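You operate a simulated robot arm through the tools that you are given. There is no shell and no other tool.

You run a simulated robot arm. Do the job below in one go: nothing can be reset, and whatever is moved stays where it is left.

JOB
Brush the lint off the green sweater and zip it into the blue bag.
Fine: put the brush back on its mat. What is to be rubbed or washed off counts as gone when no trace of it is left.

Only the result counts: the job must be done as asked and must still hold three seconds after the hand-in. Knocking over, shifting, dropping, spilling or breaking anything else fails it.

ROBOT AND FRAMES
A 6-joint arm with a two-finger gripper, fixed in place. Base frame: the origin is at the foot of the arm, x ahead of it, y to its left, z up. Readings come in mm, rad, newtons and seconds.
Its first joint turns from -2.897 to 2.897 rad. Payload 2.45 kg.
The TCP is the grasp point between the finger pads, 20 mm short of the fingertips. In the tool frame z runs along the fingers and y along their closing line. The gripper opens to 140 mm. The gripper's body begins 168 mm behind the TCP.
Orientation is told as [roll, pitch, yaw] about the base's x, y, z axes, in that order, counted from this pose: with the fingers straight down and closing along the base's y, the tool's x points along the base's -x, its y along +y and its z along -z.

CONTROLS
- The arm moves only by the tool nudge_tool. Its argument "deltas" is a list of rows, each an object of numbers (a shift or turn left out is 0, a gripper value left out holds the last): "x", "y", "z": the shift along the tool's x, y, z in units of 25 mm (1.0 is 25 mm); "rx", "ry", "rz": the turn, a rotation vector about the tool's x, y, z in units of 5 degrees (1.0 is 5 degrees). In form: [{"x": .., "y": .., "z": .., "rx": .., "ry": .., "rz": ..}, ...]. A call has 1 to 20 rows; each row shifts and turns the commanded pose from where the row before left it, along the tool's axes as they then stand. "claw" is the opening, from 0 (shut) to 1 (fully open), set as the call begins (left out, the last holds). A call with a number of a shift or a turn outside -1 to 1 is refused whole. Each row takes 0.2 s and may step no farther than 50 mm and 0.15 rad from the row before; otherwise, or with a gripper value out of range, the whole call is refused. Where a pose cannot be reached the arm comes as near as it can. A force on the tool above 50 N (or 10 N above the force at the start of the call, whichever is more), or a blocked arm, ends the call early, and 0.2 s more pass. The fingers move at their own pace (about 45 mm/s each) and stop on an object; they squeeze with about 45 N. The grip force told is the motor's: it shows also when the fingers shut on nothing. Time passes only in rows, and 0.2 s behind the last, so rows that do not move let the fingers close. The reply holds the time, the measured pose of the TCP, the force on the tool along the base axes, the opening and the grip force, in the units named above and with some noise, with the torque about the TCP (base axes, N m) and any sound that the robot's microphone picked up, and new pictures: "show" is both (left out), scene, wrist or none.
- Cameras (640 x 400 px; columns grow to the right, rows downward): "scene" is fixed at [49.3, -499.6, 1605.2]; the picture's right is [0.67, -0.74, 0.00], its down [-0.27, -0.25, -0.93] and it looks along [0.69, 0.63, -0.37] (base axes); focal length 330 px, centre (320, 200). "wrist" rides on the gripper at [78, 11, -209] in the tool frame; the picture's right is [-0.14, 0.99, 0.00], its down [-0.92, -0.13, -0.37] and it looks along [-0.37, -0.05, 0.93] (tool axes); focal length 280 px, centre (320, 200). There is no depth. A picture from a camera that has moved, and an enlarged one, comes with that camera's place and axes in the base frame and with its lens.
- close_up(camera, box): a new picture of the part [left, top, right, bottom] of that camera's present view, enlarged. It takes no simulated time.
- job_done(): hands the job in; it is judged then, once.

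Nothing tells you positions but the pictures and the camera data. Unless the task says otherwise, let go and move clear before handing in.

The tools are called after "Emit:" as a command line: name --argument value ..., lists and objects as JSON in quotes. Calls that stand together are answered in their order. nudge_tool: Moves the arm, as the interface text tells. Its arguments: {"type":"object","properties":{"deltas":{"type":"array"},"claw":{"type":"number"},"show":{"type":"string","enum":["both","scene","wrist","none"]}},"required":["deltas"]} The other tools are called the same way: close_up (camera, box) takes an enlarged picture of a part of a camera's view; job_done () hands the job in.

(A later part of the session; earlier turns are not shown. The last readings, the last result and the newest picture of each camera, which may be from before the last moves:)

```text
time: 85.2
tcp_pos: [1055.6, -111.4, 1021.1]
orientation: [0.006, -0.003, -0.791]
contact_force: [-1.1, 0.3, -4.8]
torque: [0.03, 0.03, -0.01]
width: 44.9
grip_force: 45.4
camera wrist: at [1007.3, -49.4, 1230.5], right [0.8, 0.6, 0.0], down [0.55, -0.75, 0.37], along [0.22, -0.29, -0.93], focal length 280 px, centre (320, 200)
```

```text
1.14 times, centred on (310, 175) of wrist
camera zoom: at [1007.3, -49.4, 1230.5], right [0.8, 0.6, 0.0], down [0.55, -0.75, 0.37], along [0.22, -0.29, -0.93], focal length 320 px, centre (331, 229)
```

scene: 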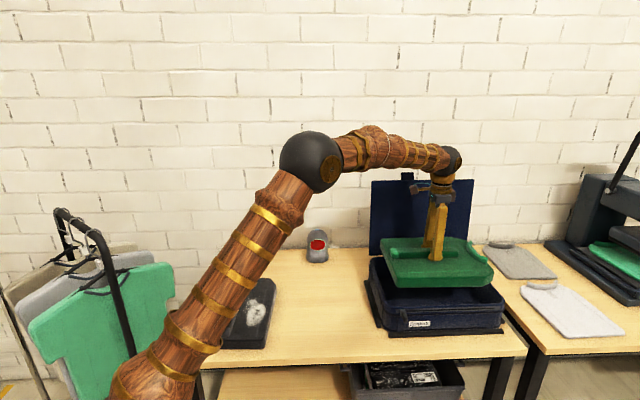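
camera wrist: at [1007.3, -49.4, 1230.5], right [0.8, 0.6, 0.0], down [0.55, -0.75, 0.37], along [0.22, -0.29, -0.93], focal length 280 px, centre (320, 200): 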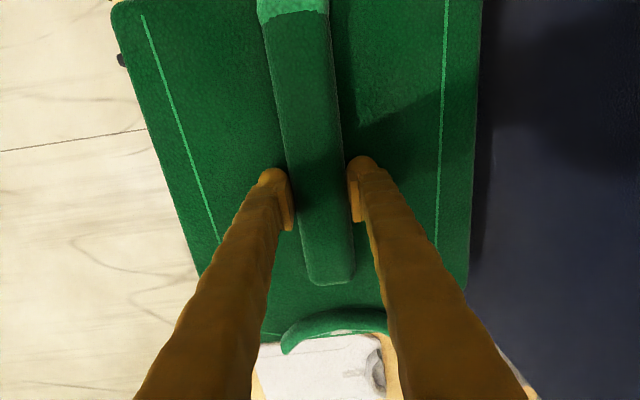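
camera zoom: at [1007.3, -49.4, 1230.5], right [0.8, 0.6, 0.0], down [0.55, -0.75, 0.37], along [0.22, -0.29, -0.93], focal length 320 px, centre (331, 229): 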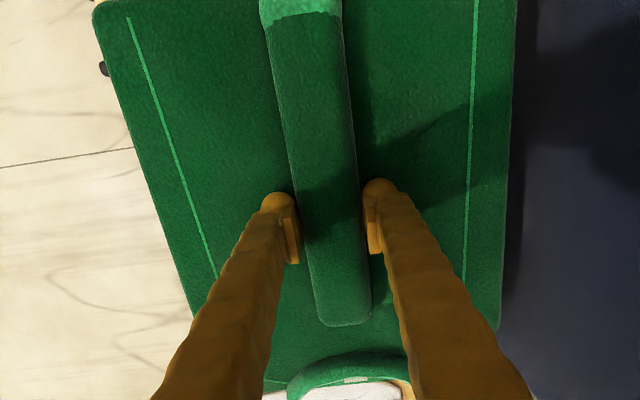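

The sweater is squarely over the bag opening with clearance all round. I lower it, watching the force.

Emit:
nudge_tool --deltas '[{"z": 0.6}, {"z": 0.6}, {"z": 0.6}, {"z": 0.6}]' --show "scene"

Emit:
close_up --camera "scene" --box '[355, 200, 515, 340]'

Emit:
nudge_tool --deltas '[{"z": 0.4}, {"z": 0.4}, {"z": 0.4}]' --show "scene"

Emit:
close_up --camera "scene" --box '[355, 200, 515, 340]'

```text
time: 86.2
tcp_pos: [1056.7, -112.2, 961.7]
orientation: [0.005, -0.002, -0.792]
contact_force: [-0.3, 0.0, -3.7]
torque: [0.09, 0.06, -0.03]
width: 44.4
grip_force: 44.9
```

scene: 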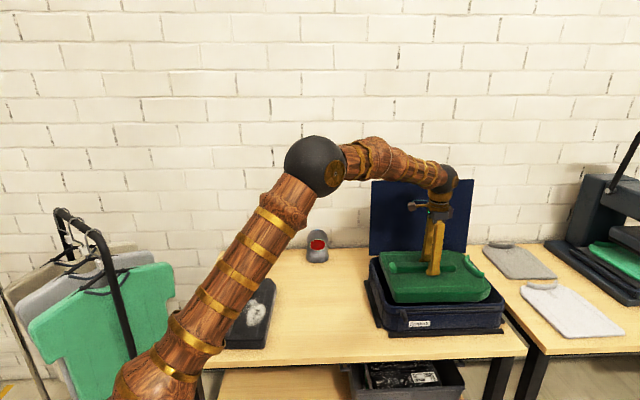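

```text
2.86 times, centred on (435, 270) of scene
camera zoom: at [49.3, -499.6, 1605.2], right [0.67, -0.74, 0.0], down [-0.27, -0.25, -0.93], along [0.69, 0.63, -0.37], focal length 944 px, centre (-9, 0)
```

zoom: 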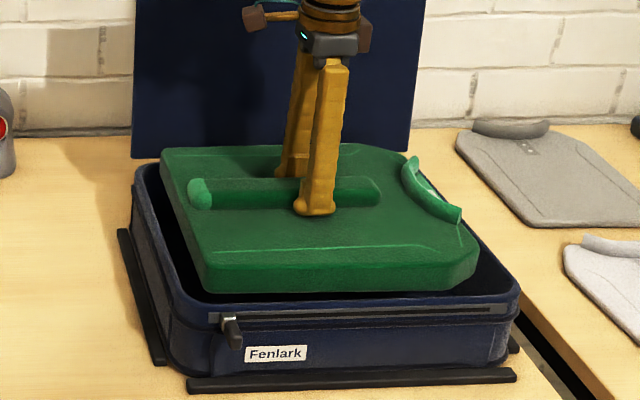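

```text
time: 87.0
tcp_pos: [1055.7, -112.0, 930.1]
orientation: [0.004, 0.0, -0.794]
contact_force: [0.2, -0.3, -4.0]
torque: [0.03, 0.02, 0.01]
width: 44.8
grip_force: 45.1
```

scene: 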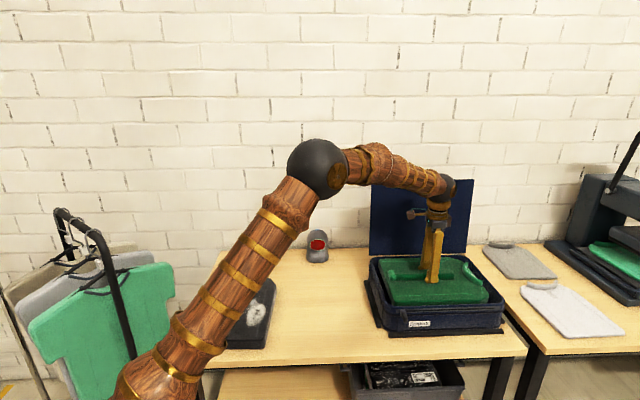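

```text
2.86 times, centred on (435, 270) of scene
camera zoom: at [49.3, -499.6, 1605.2], right [0.67, -0.74, 0.0], down [-0.27, -0.25, -0.93], along [0.69, 0.63, -0.37], focal length 944 px, centre (-9, 0)
```

zoom: 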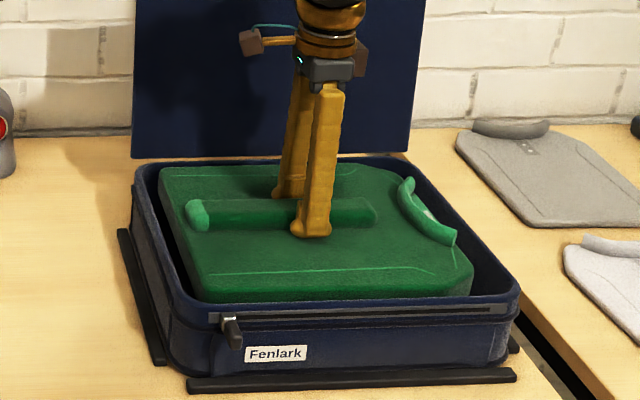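

Emit:
nudge_tool --deltas '[{"z": 0.4}, {"z": 0.4}, {"z": 0.4}, {"z": 0.4}]' --show "scene"

Emit:
close_up --camera "scene" --box '[355, 200, 515, 340]'

Emit:
nudge_tool --deltas '[{"z": 0.2}, {"z": 0.2}]' --show "none"

```text
time: 88.0
tcp_pos: [1056.9, -110.8, 892.9]
orientation: [0.003, -0.001, -0.794]
contact_force: [0.4, 0.2, -4.1]
torque: [0.04, -0.02, 0.04]
width: 44.9
grip_force: 44.9
```

scene: 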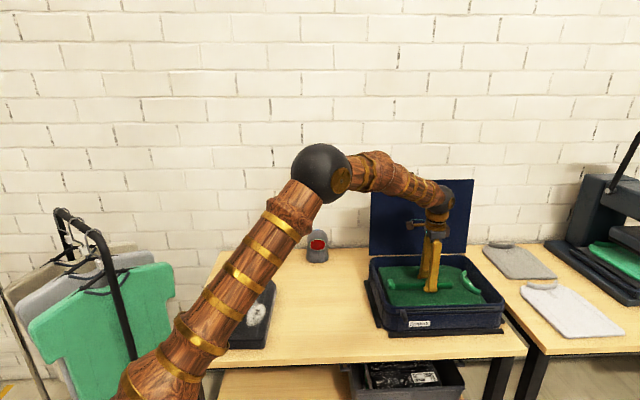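

```text
2.86 times, centred on (435, 270) of scene
camera zoom: at [49.3, -499.6, 1605.2], right [0.67, -0.74, 0.0], down [-0.27, -0.25, -0.93], along [0.69, 0.63, -0.37], focal length 944 px, centre (-9, 0)
```

zoom: 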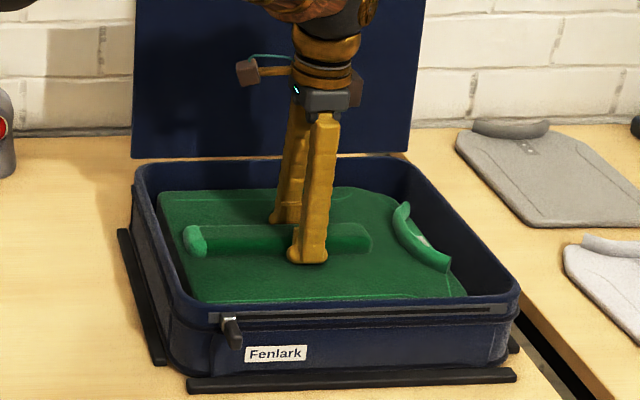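

```text
time: 88.6
tcp_pos: [1057.6, -112.9, 880.3]
orientation: [0.003, 0.0, -0.791]
contact_force: [-0.8, 0.6, -4.6]
torque: [0.04, 0.04, -0.01]
width: 44.4
grip_force: 45.2
```

Emit:
nudge_tool --deltas '[{"z": 0.15}, {"z": 0.15}]' --show "none"

Emit:
nudge_tool --deltas '[{"z": 0.12}]' --show "none"

Emit:
nudge_tool --deltas '[{"z": 0.12}]' --show "scene"

Emit:
close_up --camera "scene" --box '[355, 200, 515, 340]'

```text
time: 89.2
tcp_pos: [1055.8, -111.3, 874.8]
orientation: [0.002, -0.003, -0.792]
contact_force: [-0.8, 0.3, -4.2]
torque: [0.04, 0.03, -0.03]
width: 45.0
grip_force: 44.7
```

```text
time: 89.6
tcp_pos: [1057.5, -111.5, 872.1]
orientation: [0.004, -0.003, -0.792]
contact_force: [0.0, -0.3, -5.3]
torque: [0.02, 0.05, 0.0]
width: 44.9
grip_force: 44.9
```

```text
time: 90.0
tcp_pos: [1056.7, -111.5, 867.5]
orientation: [0.005, -0.002, -0.793]
contact_force: [-1.3, 2.7, 0.7]
torque: [-0.74, -0.12, -0.13]
width: 44.9
grip_force: 45.2
```

scene: 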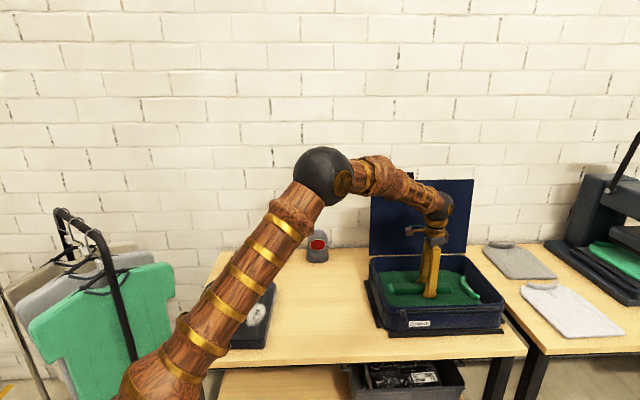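

```text
2.86 times, centred on (435, 270) of scene
camera zoom: at [49.3, -499.6, 1605.2], right [0.67, -0.74, 0.0], down [-0.27, -0.25, -0.93], along [0.69, 0.63, -0.37], focal length 944 px, centre (-9, 0)
```

zoom: 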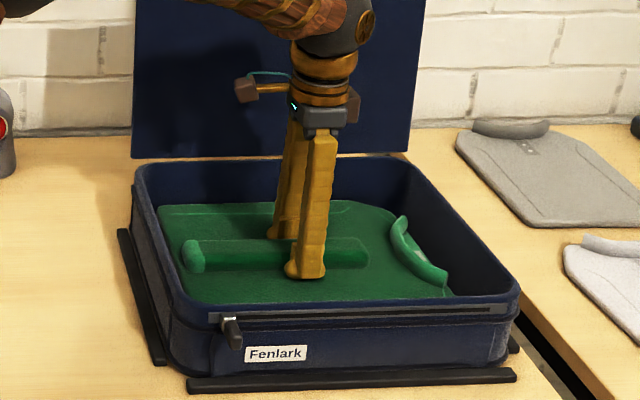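

The sweater is starting to rest on the bag floor. A touch more, then release and rise.

Emit:
nudge_tool --deltas '[{"z": 0.08}]' --show "none"

Emit:
nudge_tool --deltas '[{}, {}, {}, {}]' --claw 0.6 --show "none"

Emit:
nudge_tool --deltas '[{"z": -0.4}, {"z": -0.8}, {"z": -1}, {"z": -1}, {"z": -1}, {"z": -1}, {"z": -1}, {"z": -1}]'

Emit:
close_up --camera "scene" --box '[355, 200, 515, 340]'

```text
time: 90.4
tcp_pos: [1057.5, -111.1, 868.4]
orientation: [0.004, -0.003, -0.792]
contact_force: [-2.1, 5.4, 10.8]
torque: [0.08, 0.12, 0.05]
width: 44.7
grip_force: 44.7
```

```text
time: 91.4
tcp_pos: [1056.3, -112.8, 867.0]
orientation: [0.003, 0.0, -0.792]
contact_force: [-0.2, -0.8, -0.1]
torque: [0.0, 0.0, -0.02]
width: 84.3
grip_force: 0.0
```

```text
time: 93.2
tcp_pos: [1054.9, -111.5, 1048.3]
orientation: [0.004, 0.0, -0.795]
contact_force: [-0.3, 1.0, 0.4]
torque: [0.02, 0.03, 0.01]
width: 84.3
grip_force: 0.1
camera wrist: at [1006.7, -49.0, 1258.4], right [0.8, 0.6, 0.0], down [0.55, -0.75, 0.37], along [0.22, -0.29, -0.93], focal length 280 px, centre (320, 200)
```

scene: 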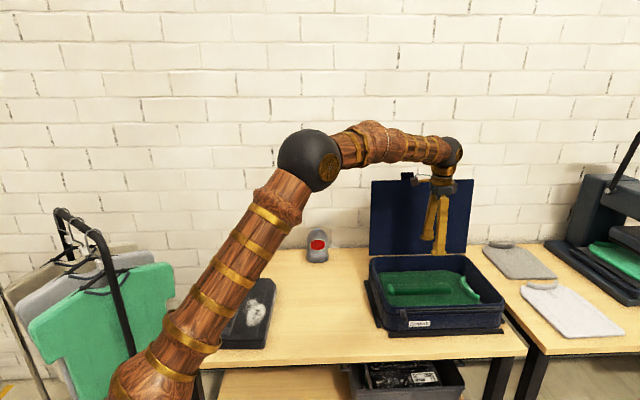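
wrist: 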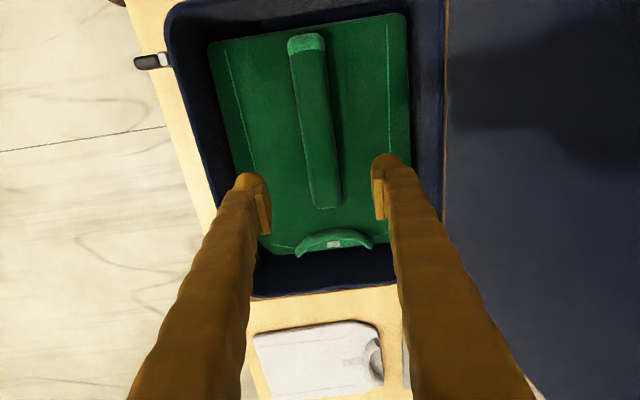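

```text
2.86 times, centred on (435, 270) of scene
camera zoom: at [49.3, -499.6, 1605.2], right [0.67, -0.74, 0.0], down [-0.27, -0.25, -0.93], along [0.69, 0.63, -0.37], focal length 944 px, centre (-9, 0)
```

zoom: 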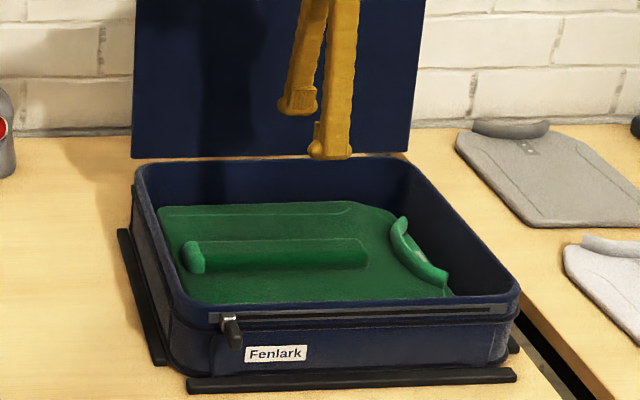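

The sweater lies flat in the bag. Next the lid: it stands upright at the back, so I'll bring the fingers round its left edge, one in front and one behind, to tip it under control.

Emit:
nudge_tool --deltas '[{"x": 0.96, "z": -0.488}, {"x": 0.96, "z": -0.488}, {"x": 0.96, "z": -0.488}, {"x": 0.96, "z": -0.488}, {"x": 0.96, "z": -0.488}, {"x": 0.96, "z": -0.488}, {"x": 0.96, "z": -0.488}, {"x": 0.96, "z": -0.488}, {"x": 0.96, "z": -0.488}, {"x": 0.96, "z": -0.488}, {"y": 0.8}, {"y": 0.8}, {"y": 0.8}]'

Emit:
close_up --camera "scene" --box '[340, 100, 500, 260]'

```text
time: 96.0
tcp_pos: [930.2, 102.0, 1168.9]
orientation: [0.002, -0.003, -0.792]
contact_force: [-0.8, 0.1, 0.2]
torque: [-0.04, -0.03, 0.01]
width: 84.0
grip_force: 0.1
camera wrist: at [880.4, 164.6, 1378.0], right [0.8, 0.6, 0.0], down [0.55, -0.75, 0.37], along [0.22, -0.29, -0.93], focal length 280 px, centre (320, 200)
```

scene: 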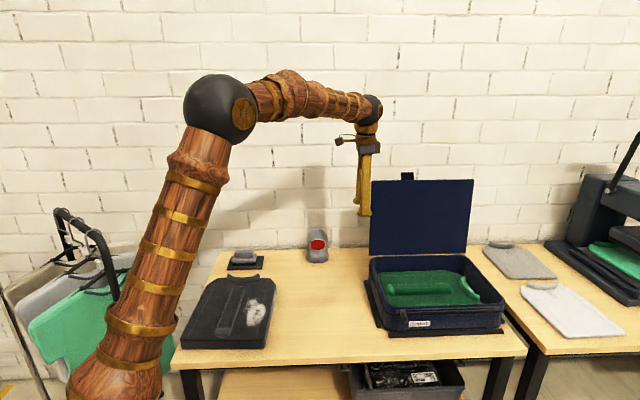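
wrist: 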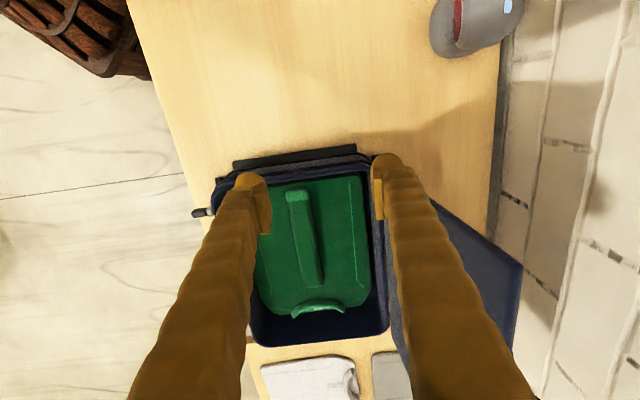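

```text
2.50 times, centred on (420, 180) of scene
camera zoom: at [49.3, -499.6, 1605.2], right [0.67, -0.74, 0.0], down [-0.27, -0.25, -0.93], along [0.69, 0.63, -0.37], focal length 826 px, centre (70, 250)
```

zoom: 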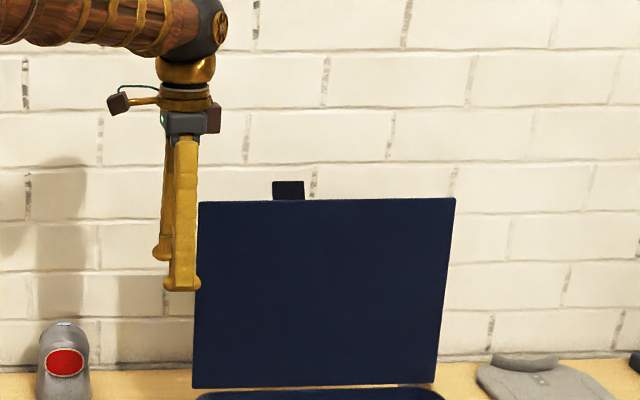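

The lid leans back slightly past upright (top near e2 ≈ 870). I bring the fingers level with it, still left of its edge.

Emit:
nudge_tool --deltas '[{"y": 0.86}, {"y": 0.86}, {"y": 0.86}, {"y": 0.86}, {"y": 0.86}, {"y": 0.86}]'

Emit:
close_up --camera "scene" --box '[340, 100, 500, 260]'

Emit:
close_up --camera "wrist" --box '[200, 120, 460, 360]'

```text
time: 97.4
tcp_pos: [1023.1, 192.1, 1168.4]
orientation: [0.005, -0.003, -0.795]
contact_force: [-0.5, 0.0, 0.7]
torque: [0.02, -0.02, 0.02]
width: 83.7
grip_force: 0.1
camera wrist: at [974.0, 254.2, 1377.5], right [0.8, 0.6, 0.0], down [0.55, -0.75, 0.37], along [0.22, -0.29, -0.93], focal length 280 px, centre (320, 200)
```

scene: 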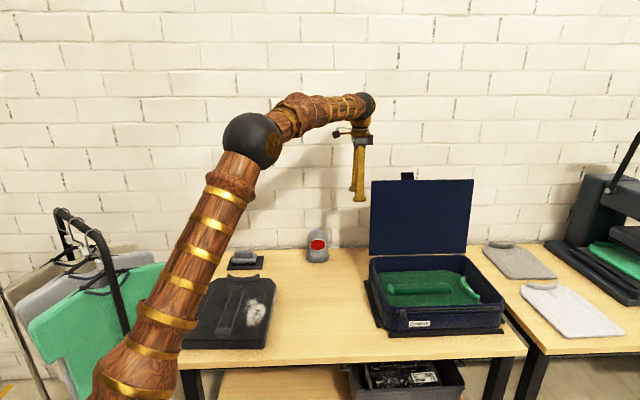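
wrist: 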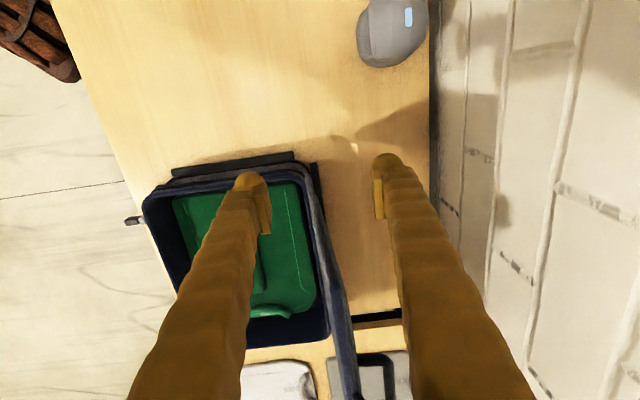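

```text
2.50 times, centred on (420, 180) of scene
camera zoom: at [49.3, -499.6, 1605.2], right [0.67, -0.74, 0.0], down [-0.27, -0.25, -0.93], along [0.69, 0.63, -0.37], focal length 826 px, centre (70, 250)
```

zoom: 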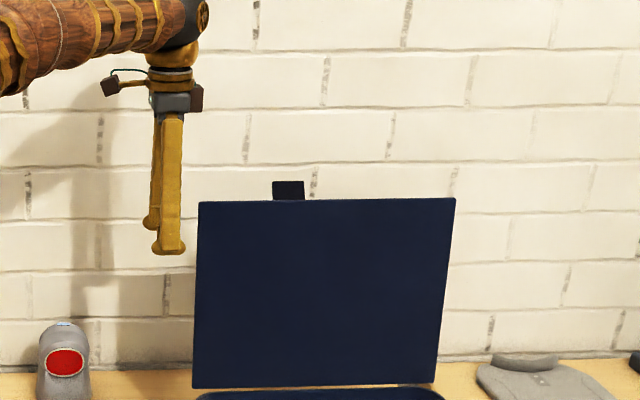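

```text
1.67 times, centred on (330, 240) of wrist
camera zoom: at [974.0, 254.2, 1377.5], right [0.8, 0.6, 0.0], down [0.55, -0.75, 0.37], along [0.22, -0.29, -0.93], focal length 467 px, centre (303, 133)
```

zoom: 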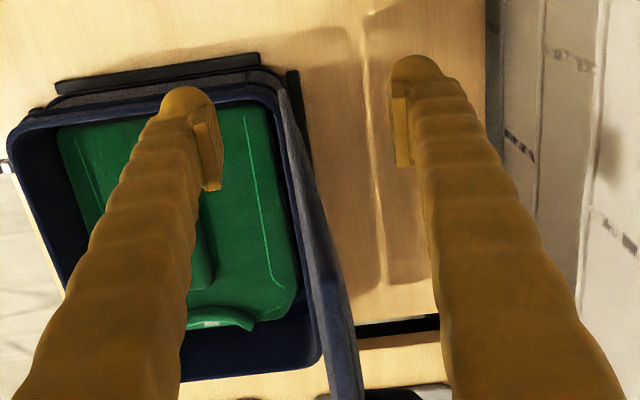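

The lid's edge is right between the fingers. I slide in along the lid and narrow the fingers to about 45 mm without squeezing.

Emit:
nudge_tool --deltas '[{"x": -0.7}, {"x": -0.7}, {"x": -0.7}, {"x": -0.7}]'

Emit:
close_up --camera "wrist" --box '[200, 120, 460, 360]'

Emit:
close_up --camera "scene" --box '[340, 100, 500, 260]'

```text
time: 98.4
tcp_pos: [1072.3, 142.2, 1167.6]
orientation: [0.004, 0.001, -0.794]
contact_force: [-0.4, -0.4, 0.1]
torque: [-0.01, -0.01, 0.03]
width: 84.0
grip_force: 0.1
camera wrist: at [1023.1, 204.3, 1377.6], right [0.8, 0.6, 0.0], down [0.55, -0.75, 0.37], along [0.22, -0.29, -0.93], focal length 280 px, centre (320, 200)
```

scene: 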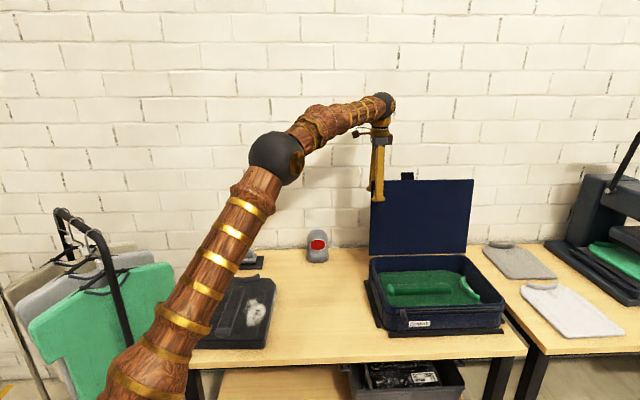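
wrist: 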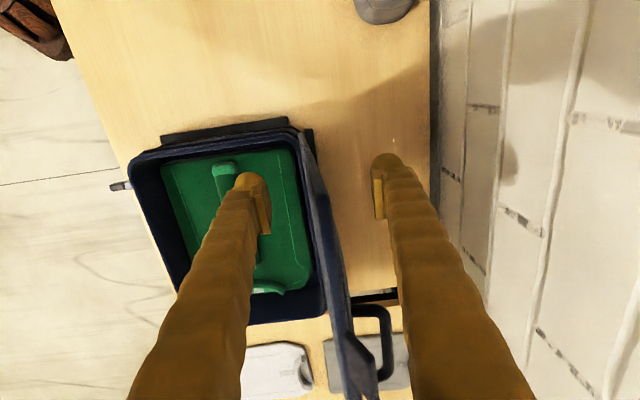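

```text
1.67 times, centred on (330, 240) of wrist
camera zoom: at [1023.1, 204.3, 1377.6], right [0.8, 0.6, 0.0], down [0.55, -0.75, 0.37], along [0.22, -0.29, -0.93], focal length 467 px, centre (303, 133)
```

zoom: 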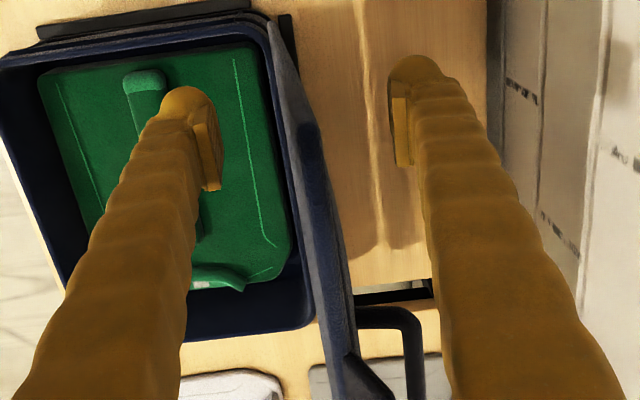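

```text
2.50 times, centred on (420, 180) of scene
camera zoom: at [49.3, -499.6, 1605.2], right [0.67, -0.74, 0.0], down [-0.27, -0.25, -0.93], along [0.69, 0.63, -0.37], focal length 826 px, centre (70, 250)
```

zoom: 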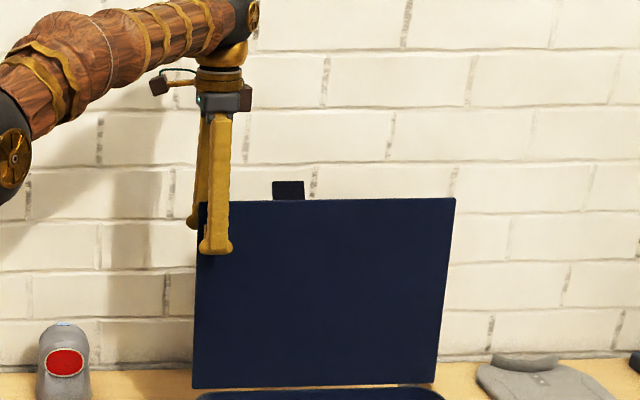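

Emit:
nudge_tool --deltas '[{}, {}, {}]' --claw 0.34 --show "none"

Emit:
nudge_tool --deltas '[{"y": -0.4}, {"y": -0.4}, {"y": -0.4}]'

Emit:
close_up --camera "wrist" --box '[200, 120, 460, 360]'

Emit:
close_up --camera "scene" --box '[340, 100, 500, 260]'

```text
time: 99.2
tcp_pos: [1072.8, 141.5, 1168.0]
orientation: [0.003, -0.001, -0.794]
contact_force: [0.2, 0.0, 0.4]
torque: [0.0, -0.03, -0.03]
width: 47.7
grip_force: 0.1
```

```text
time: 100.0
tcp_pos: [1049.3, 121.8, 1168.5]
orientation: [0.003, -0.002, -0.792]
contact_force: [0.2, 0.4, -0.8]
torque: [-0.03, 0.0, 0.0]
width: 47.5
grip_force: 0.0
camera wrist: at [1001.3, 183.0, 1377.6], right [0.8, 0.6, 0.0], down [0.55, -0.75, 0.37], along [0.22, -0.29, -0.93], focal length 280 px, centre (320, 200)
```

scene: 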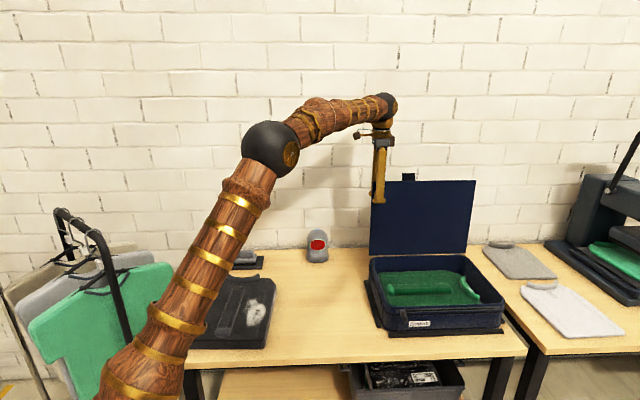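
wrist: 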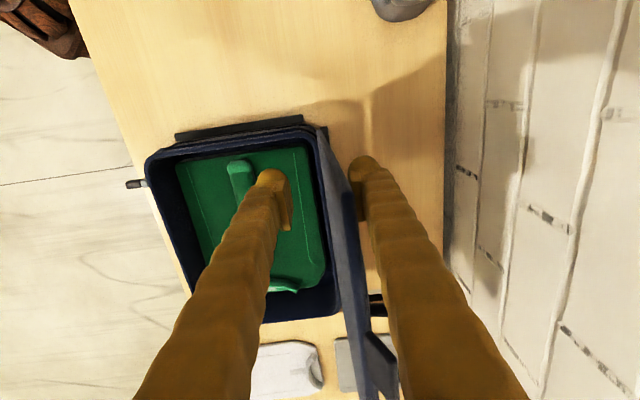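

```text
1.67 times, centred on (330, 240) of wrist
camera zoom: at [1001.3, 183.0, 1377.6], right [0.8, 0.6, 0.0], down [0.55, -0.75, 0.37], along [0.22, -0.29, -0.93], focal length 467 px, centre (303, 133)
```

zoom: 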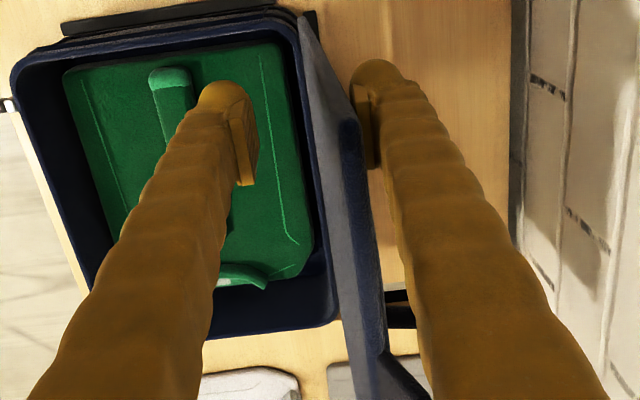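

```text
2.50 times, centred on (420, 180) of scene
camera zoom: at [49.3, -499.6, 1605.2], right [0.67, -0.74, 0.0], down [-0.27, -0.25, -0.93], along [0.69, 0.63, -0.37], focal length 826 px, centre (70, 250)
```

zoom: 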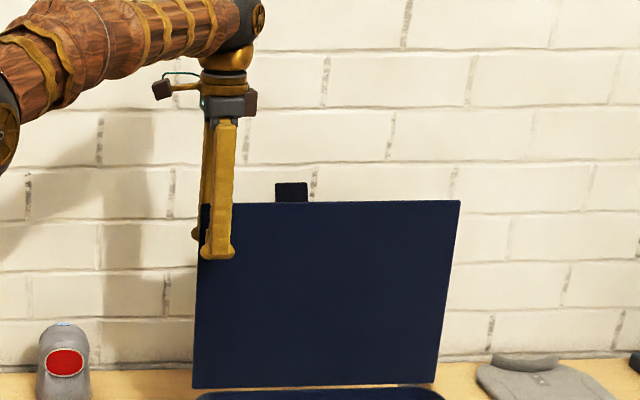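

The rear finger has begun to move the lid. I keep going slowly to see whether it stays or falls.

Emit:
nudge_tool --deltas '[{"y": -0.4}, {"y": -0.4}, {"y": -0.4}, {"y": -0.4}]'

Emit:
close_up --camera "wrist" --box '[200, 120, 460, 360]'

Emit:
close_up --camera "scene" --box '[340, 100, 500, 260]'

```text
time: 101.0
tcp_pos: [1021.3, 93.1, 1167.5]
orientation: [0.003, -0.003, -0.794]
contact_force: [-0.4, -0.3, -0.4]
torque: [-0.01, 0.01, -0.02]
width: 47.6
grip_force: 0.0
camera wrist: at [972.9, 155.2, 1376.8], right [0.8, 0.6, 0.0], down [0.55, -0.75, 0.37], along [0.22, -0.29, -0.93], focal length 280 px, centre (320, 200)
```

scene: 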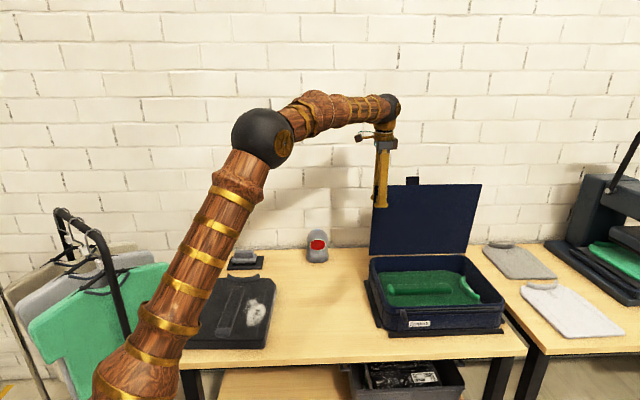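
wrist: 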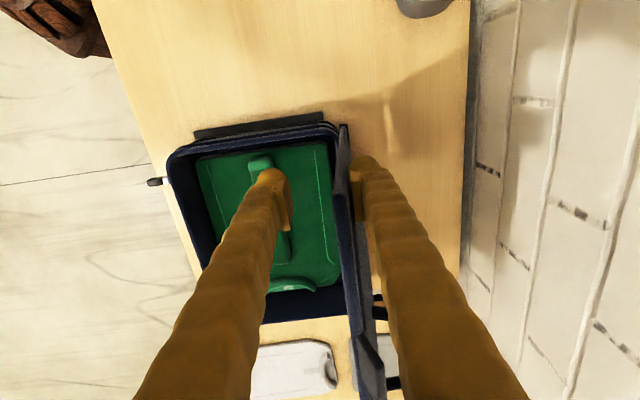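

```text
1.67 times, centred on (330, 240) of wrist
camera zoom: at [972.9, 155.2, 1376.8], right [0.8, 0.6, 0.0], down [0.55, -0.75, 0.37], along [0.22, -0.29, -0.93], focal length 467 px, centre (303, 133)
```

zoom: 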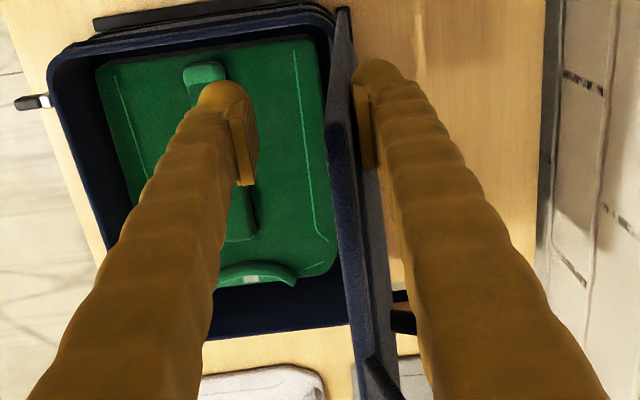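

```text
2.50 times, centred on (420, 180) of scene
camera zoom: at [49.3, -499.6, 1605.2], right [0.67, -0.74, 0.0], down [-0.27, -0.25, -0.93], along [0.69, 0.63, -0.37], focal length 826 px, centre (70, 250)
```

zoom: 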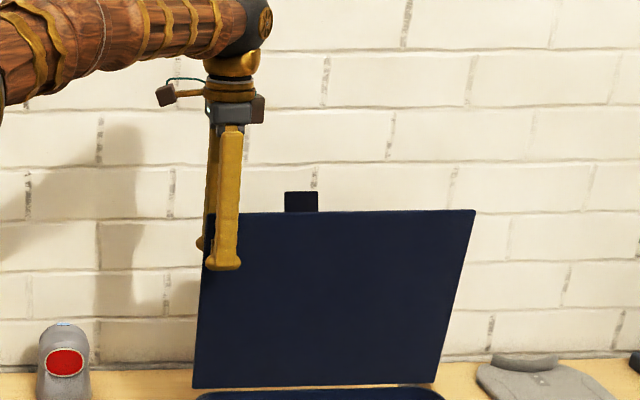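

The hinge seems stiff enough that the lid stays where pushed. I now follow its arc, turning the tool along with the lid.

Emit:
nudge_tool --deltas '[{"y": -0.92, "z": 0.04, "rx": -1}, {"y": -0.92, "z": 0.04, "rx": -1}, {"y": -0.92, "z": 0.04, "rx": -1}, {"y": -0.92, "z": 0.04, "rx": -1}]'

Emit:
close_up --camera "wrist" --box '[200, 120, 460, 360]'

Emit:
close_up --camera "scene" --box '[340, 100, 540, 300]'

```text
time: 102.0
tcp_pos: [958.4, 28.4, 1151.2]
orientation: [0.355, -0.002, -0.792]
contact_force: [-0.3, -0.5, -0.5]
torque: [-0.01, -0.04, 0.02]
width: 47.7
grip_force: 0.0
camera wrist: at [857.4, 40.5, 1351.6], right [0.76, 0.55, 0.34], down [0.47, -0.83, 0.3], along [0.45, -0.07, -0.89], focal length 280 px, centre (320, 200)
```

scene: 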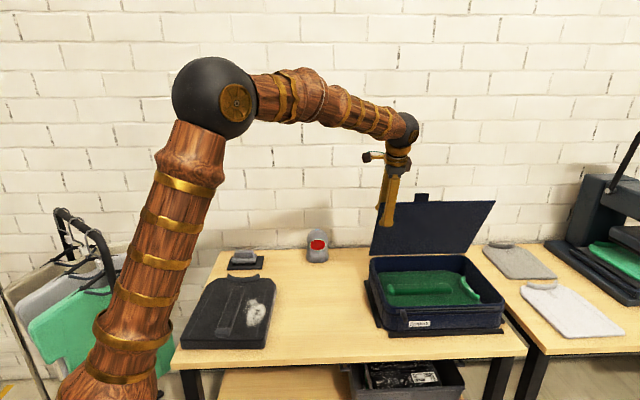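
wrist: 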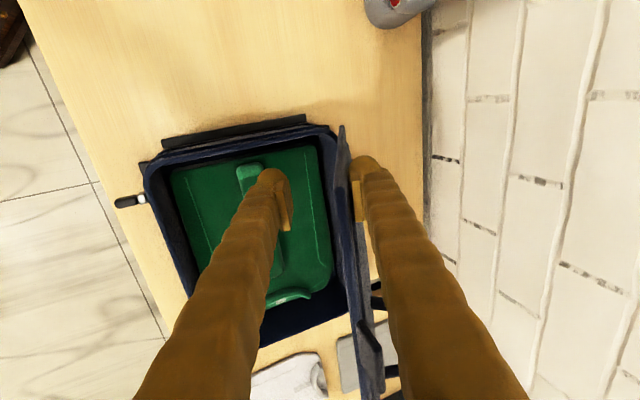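

```text
1.67 times, centred on (330, 240) of wrist
camera zoom: at [857.4, 40.5, 1351.6], right [0.76, 0.55, 0.34], down [0.47, -0.83, 0.3], along [0.45, -0.07, -0.89], focal length 467 px, centre (303, 133)
```

zoom: 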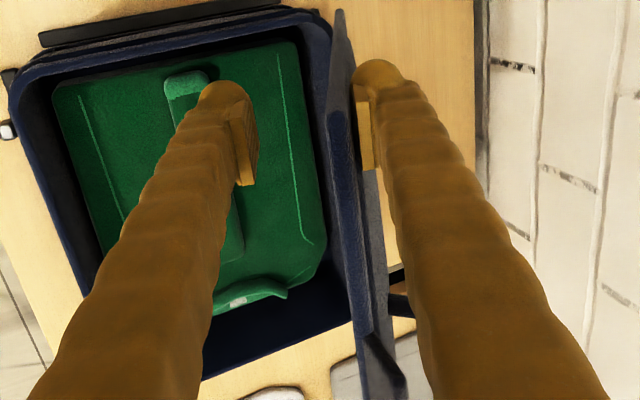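

```text
2.00 times, centred on (440, 200) of scene
camera zoom: at [49.3, -499.6, 1605.2], right [0.67, -0.74, 0.0], down [-0.27, -0.25, -0.93], along [0.69, 0.63, -0.37], focal length 661 px, centre (80, 200)
```

zoom: 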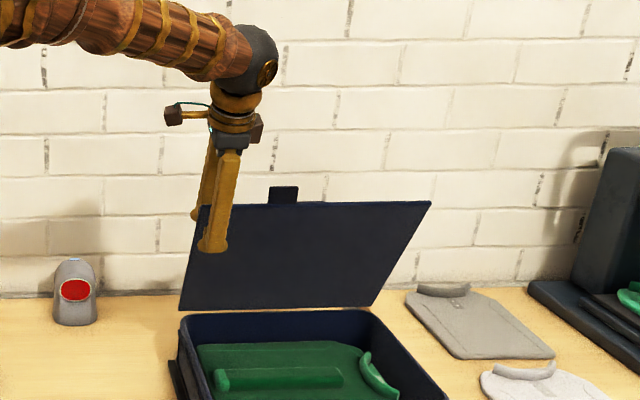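

Working well: the lid follows the rear finger and doesn't drop. I continue along the arc.

Emit:
nudge_tool --deltas '[{"y": -0.92, "z": 0.04, "rx": -1}, {"y": -0.92, "z": 0.04, "rx": -1}, {"y": -0.92, "z": 0.04, "rx": -1}, {"y": -0.92, "z": 0.04, "rx": -1}]'

Emit:
close_up --camera "wrist" --box '[200, 120, 460, 360]'

Emit:
close_up --camera "scene" --box '[340, 100, 540, 300]'

```text
time: 103.0
tcp_pos: [899.9, -27.0, 1107.7]
orientation: [0.703, -0.002, -0.794]
contact_force: [-0.2, -0.2, -0.1]
torque: [0.0, 0.0, 0.01]
width: 47.7
grip_force: 0.2
camera wrist: at [753.6, -60.6, 1273.7], right [0.63, 0.43, 0.64], down [0.41, -0.89, 0.2], along [0.66, 0.13, -0.74], focal length 280 px, centre (320, 200)
```

scene: 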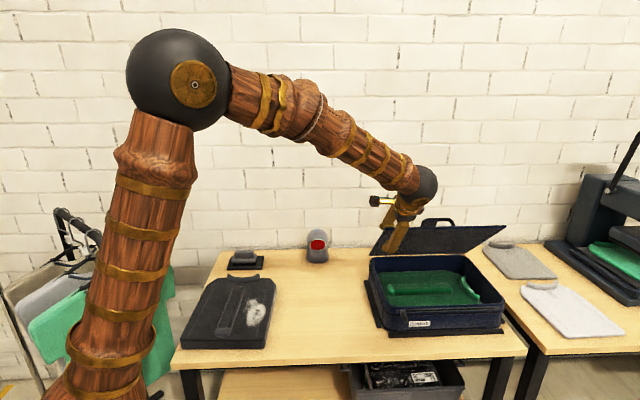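
wrist: 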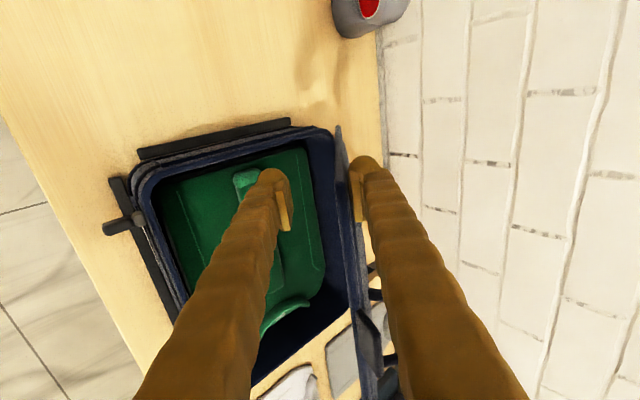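

```text
1.67 times, centred on (330, 240) of wrist
camera zoom: at [753.6, -60.6, 1273.7], right [0.63, 0.43, 0.64], down [0.41, -0.89, 0.2], along [0.66, 0.13, -0.74], focal length 467 px, centre (303, 133)
```

zoom: 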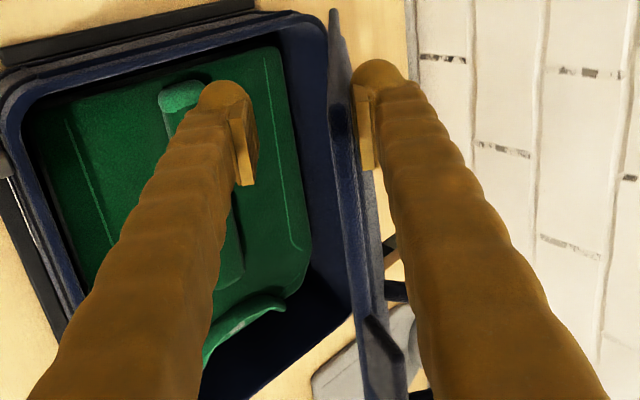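

```text
2.00 times, centred on (440, 200) of scene
camera zoom: at [49.3, -499.6, 1605.2], right [0.67, -0.74, 0.0], down [-0.27, -0.25, -0.93], along [0.69, 0.63, -0.37], focal length 661 px, centre (80, 200)
```

zoom: 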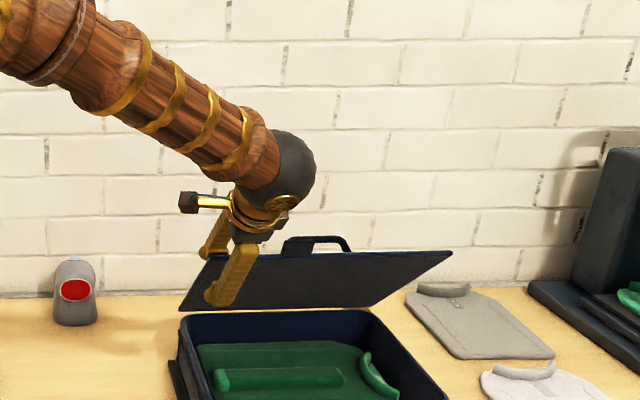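

Emit:
nudge_tool --deltas '[{"y": -0.9, "z": 0.4, "rx": -1}, {"y": -0.9, "z": 0.4, "rx": -1}, {"y": -0.9, "z": 0.3, "rx": -1}]'

Emit:
close_up --camera "wrist" --box '[200, 120, 460, 360]'

Emit:
close_up --camera "scene" --box '[340, 150, 540, 350]'

```text
time: 103.8
tcp_pos: [879.6, -46.0, 1038.9]
orientation: [0.965, -0.003, -0.793]
contact_force: [0.0, -0.1, 0.3]
torque: [-0.05, 0.02, 0.02]
width: 47.6
grip_force: 0.2
camera wrist: at [706.0, -106.5, 1167.3], right [0.5, 0.3, 0.81], down [0.38, -0.92, 0.11], along [0.78, 0.25, -0.57], focal length 280 px, centre (320, 200)
```

scene: 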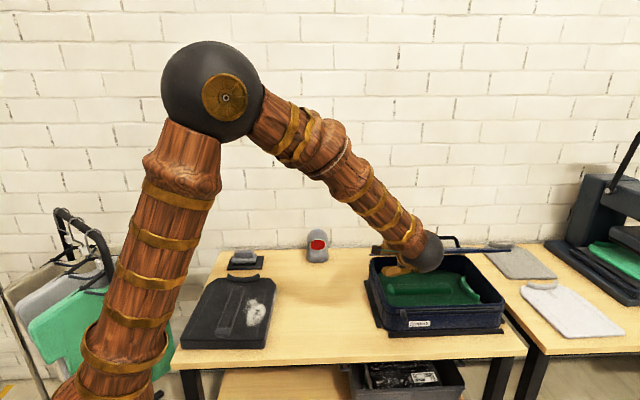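
wrist: 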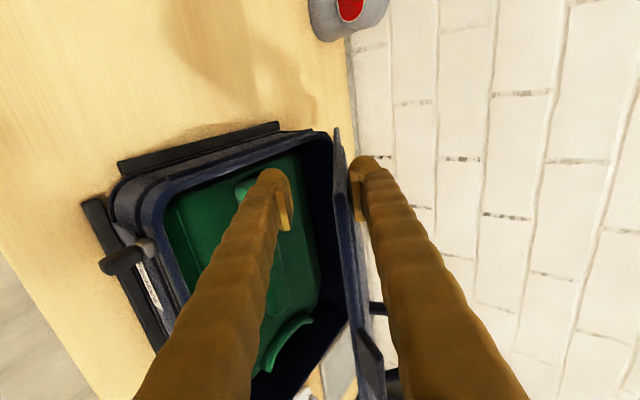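

```text
1.67 times, centred on (330, 240) of wrist
camera zoom: at [706.0, -106.5, 1167.3], right [0.5, 0.3, 0.81], down [0.38, -0.92, 0.11], along [0.78, 0.25, -0.57], focal length 467 px, centre (303, 133)
```

zoom: 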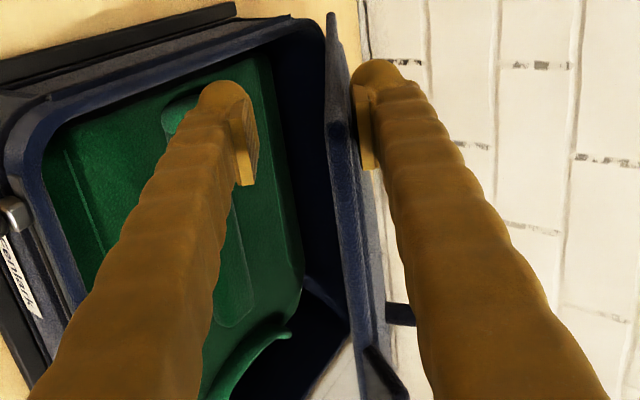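

```text
2.00 times, centred on (440, 250) of scene
camera zoom: at [49.3, -499.6, 1605.2], right [0.67, -0.74, 0.0], down [-0.27, -0.25, -0.93], along [0.69, 0.63, -0.37], focal length 661 px, centre (80, 100)
```

zoom: 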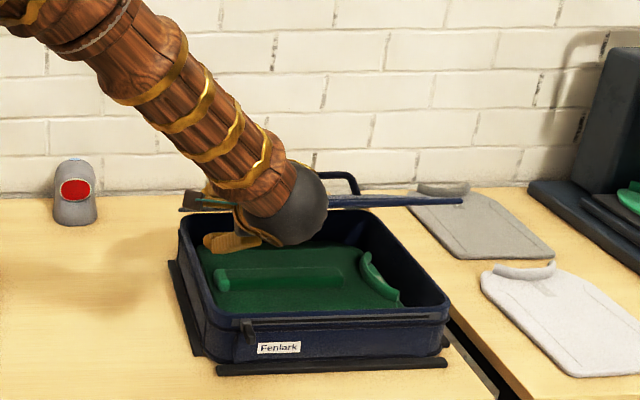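

The lid is about 60° down and still held by its hinge. I slide the fingers off outward and see if it stays.

Emit:
nudge_tool --deltas '[{"z": -0.7}, {"z": -0.9}, {"z": -0.9}, {"z": -0.9}, {"z": -0.6}]'

Emit:
close_up --camera "wrist" --box '[200, 60, 460, 300]'

Emit:
close_up --camera "scene" --box '[340, 150, 540, 350]'

```text
time: 105.0
tcp_pos: [821.9, -103.6, 1096.7]
orientation: [0.965, -0.002, -0.794]
contact_force: [0.1, 0.6, 1.3]
torque: [0.03, -0.03, 0.02]
width: 47.6
grip_force: 0.1
camera wrist: at [647.6, -163.2, 1225.1], right [0.5, 0.3, 0.81], down [0.38, -0.92, 0.11], along [0.78, 0.25, -0.57], focal length 280 px, centre (320, 200)
```

scene: 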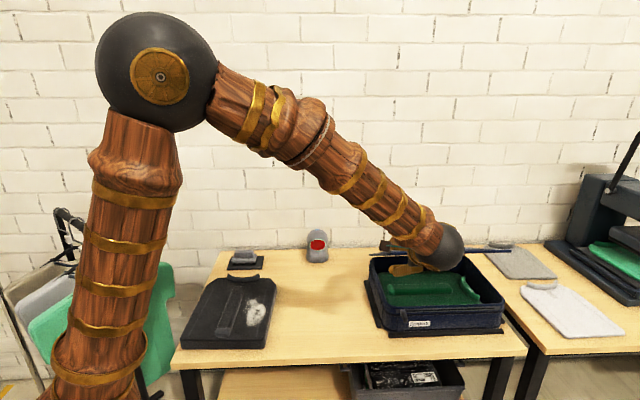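
wrist: 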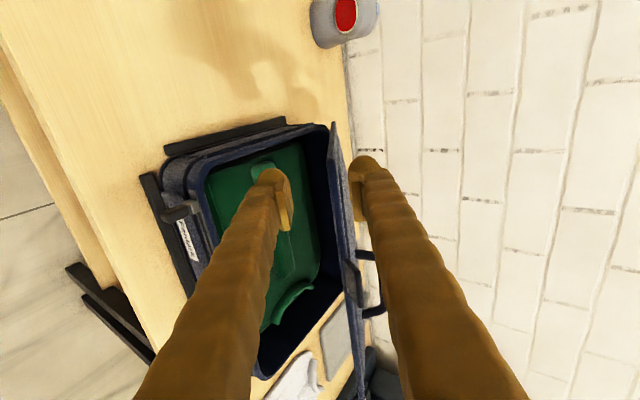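

```text
1.67 times, centred on (330, 180) of wrist
camera zoom: at [647.6, -163.2, 1225.1], right [0.5, 0.3, 0.81], down [0.38, -0.92, 0.11], along [0.78, 0.25, -0.57], focal length 467 px, centre (303, 233)
```

zoom: 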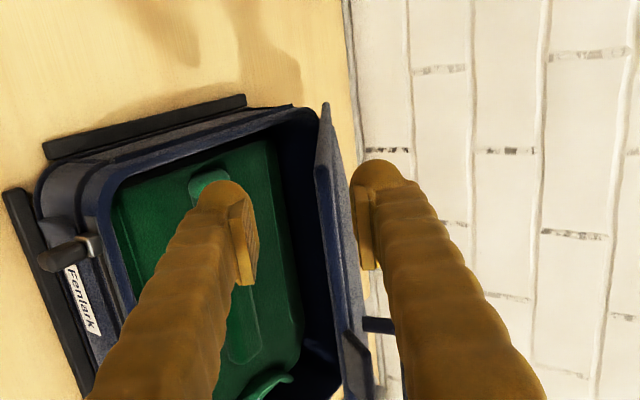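

```text
2.00 times, centred on (440, 250) of scene
camera zoom: at [49.3, -499.6, 1605.2], right [0.67, -0.74, 0.0], down [-0.27, -0.25, -0.93], along [0.69, 0.63, -0.37], focal length 661 px, centre (80, 100)
```

zoom: 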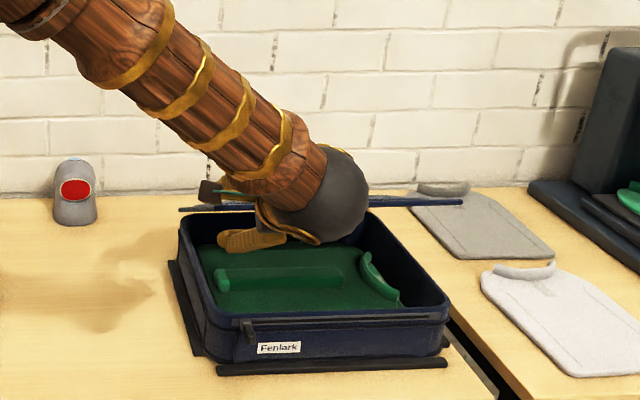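

The lid stays put at about 60°. I raise the hand, bring it upright above the lid and close the fingers to press it down.

Emit:
nudge_tool --deltas '[{"y": 0.9}, {"y": 0.9}, {"y": 0.9}, {"rx": 1}, {"rx": 1}, {"rx": 1}, {"rx": 1}, {"rx": 1}, {"rx": 1}, {"rx": 1}, {"rx": 1}, {"rx": 1}, {"rx": 1}, {"rx": 1, "x": -0.8}, {"x": -0.8}]' --claw 0

Emit:
close_up --camera "scene" --box '[340, 150, 540, 350]'

```text
time: 108.2
tcp_pos: [877.7, -106.9, 1152.1]
orientation: [0.003, -0.003, -0.794]
contact_force: [-0.1, 0.3, 1.5]
torque: [-0.01, -0.02, -0.02]
width: 0.0
grip_force: 29.5
camera wrist: at [829.0, -42.9, 1360.9], right [0.8, 0.6, 0.0], down [0.55, -0.75, 0.37], along [0.22, -0.29, -0.93], focal length 280 px, centre (320, 200)
```

scene: 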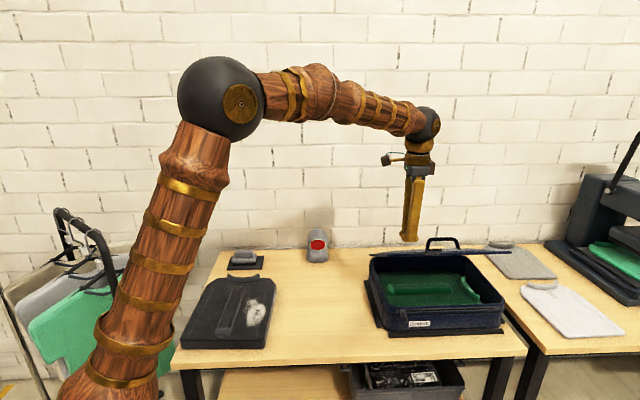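
wrist: 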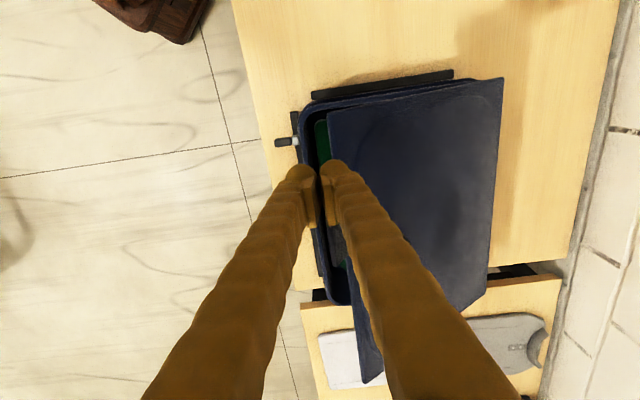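

```text
2.00 times, centred on (440, 250) of scene
camera zoom: at [49.3, -499.6, 1605.2], right [0.67, -0.74, 0.0], down [-0.27, -0.25, -0.93], along [0.69, 0.63, -0.37], focal length 661 px, centre (80, 100)
```

zoom: 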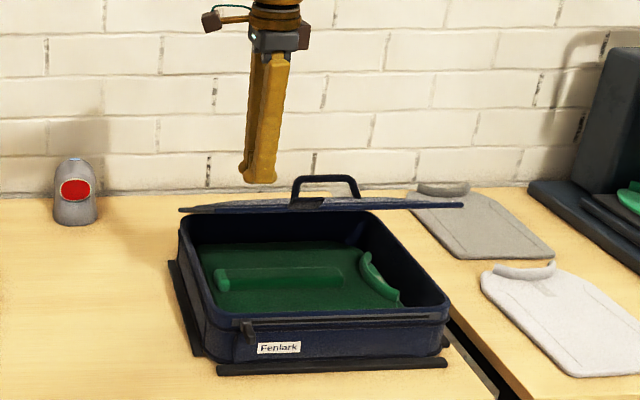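

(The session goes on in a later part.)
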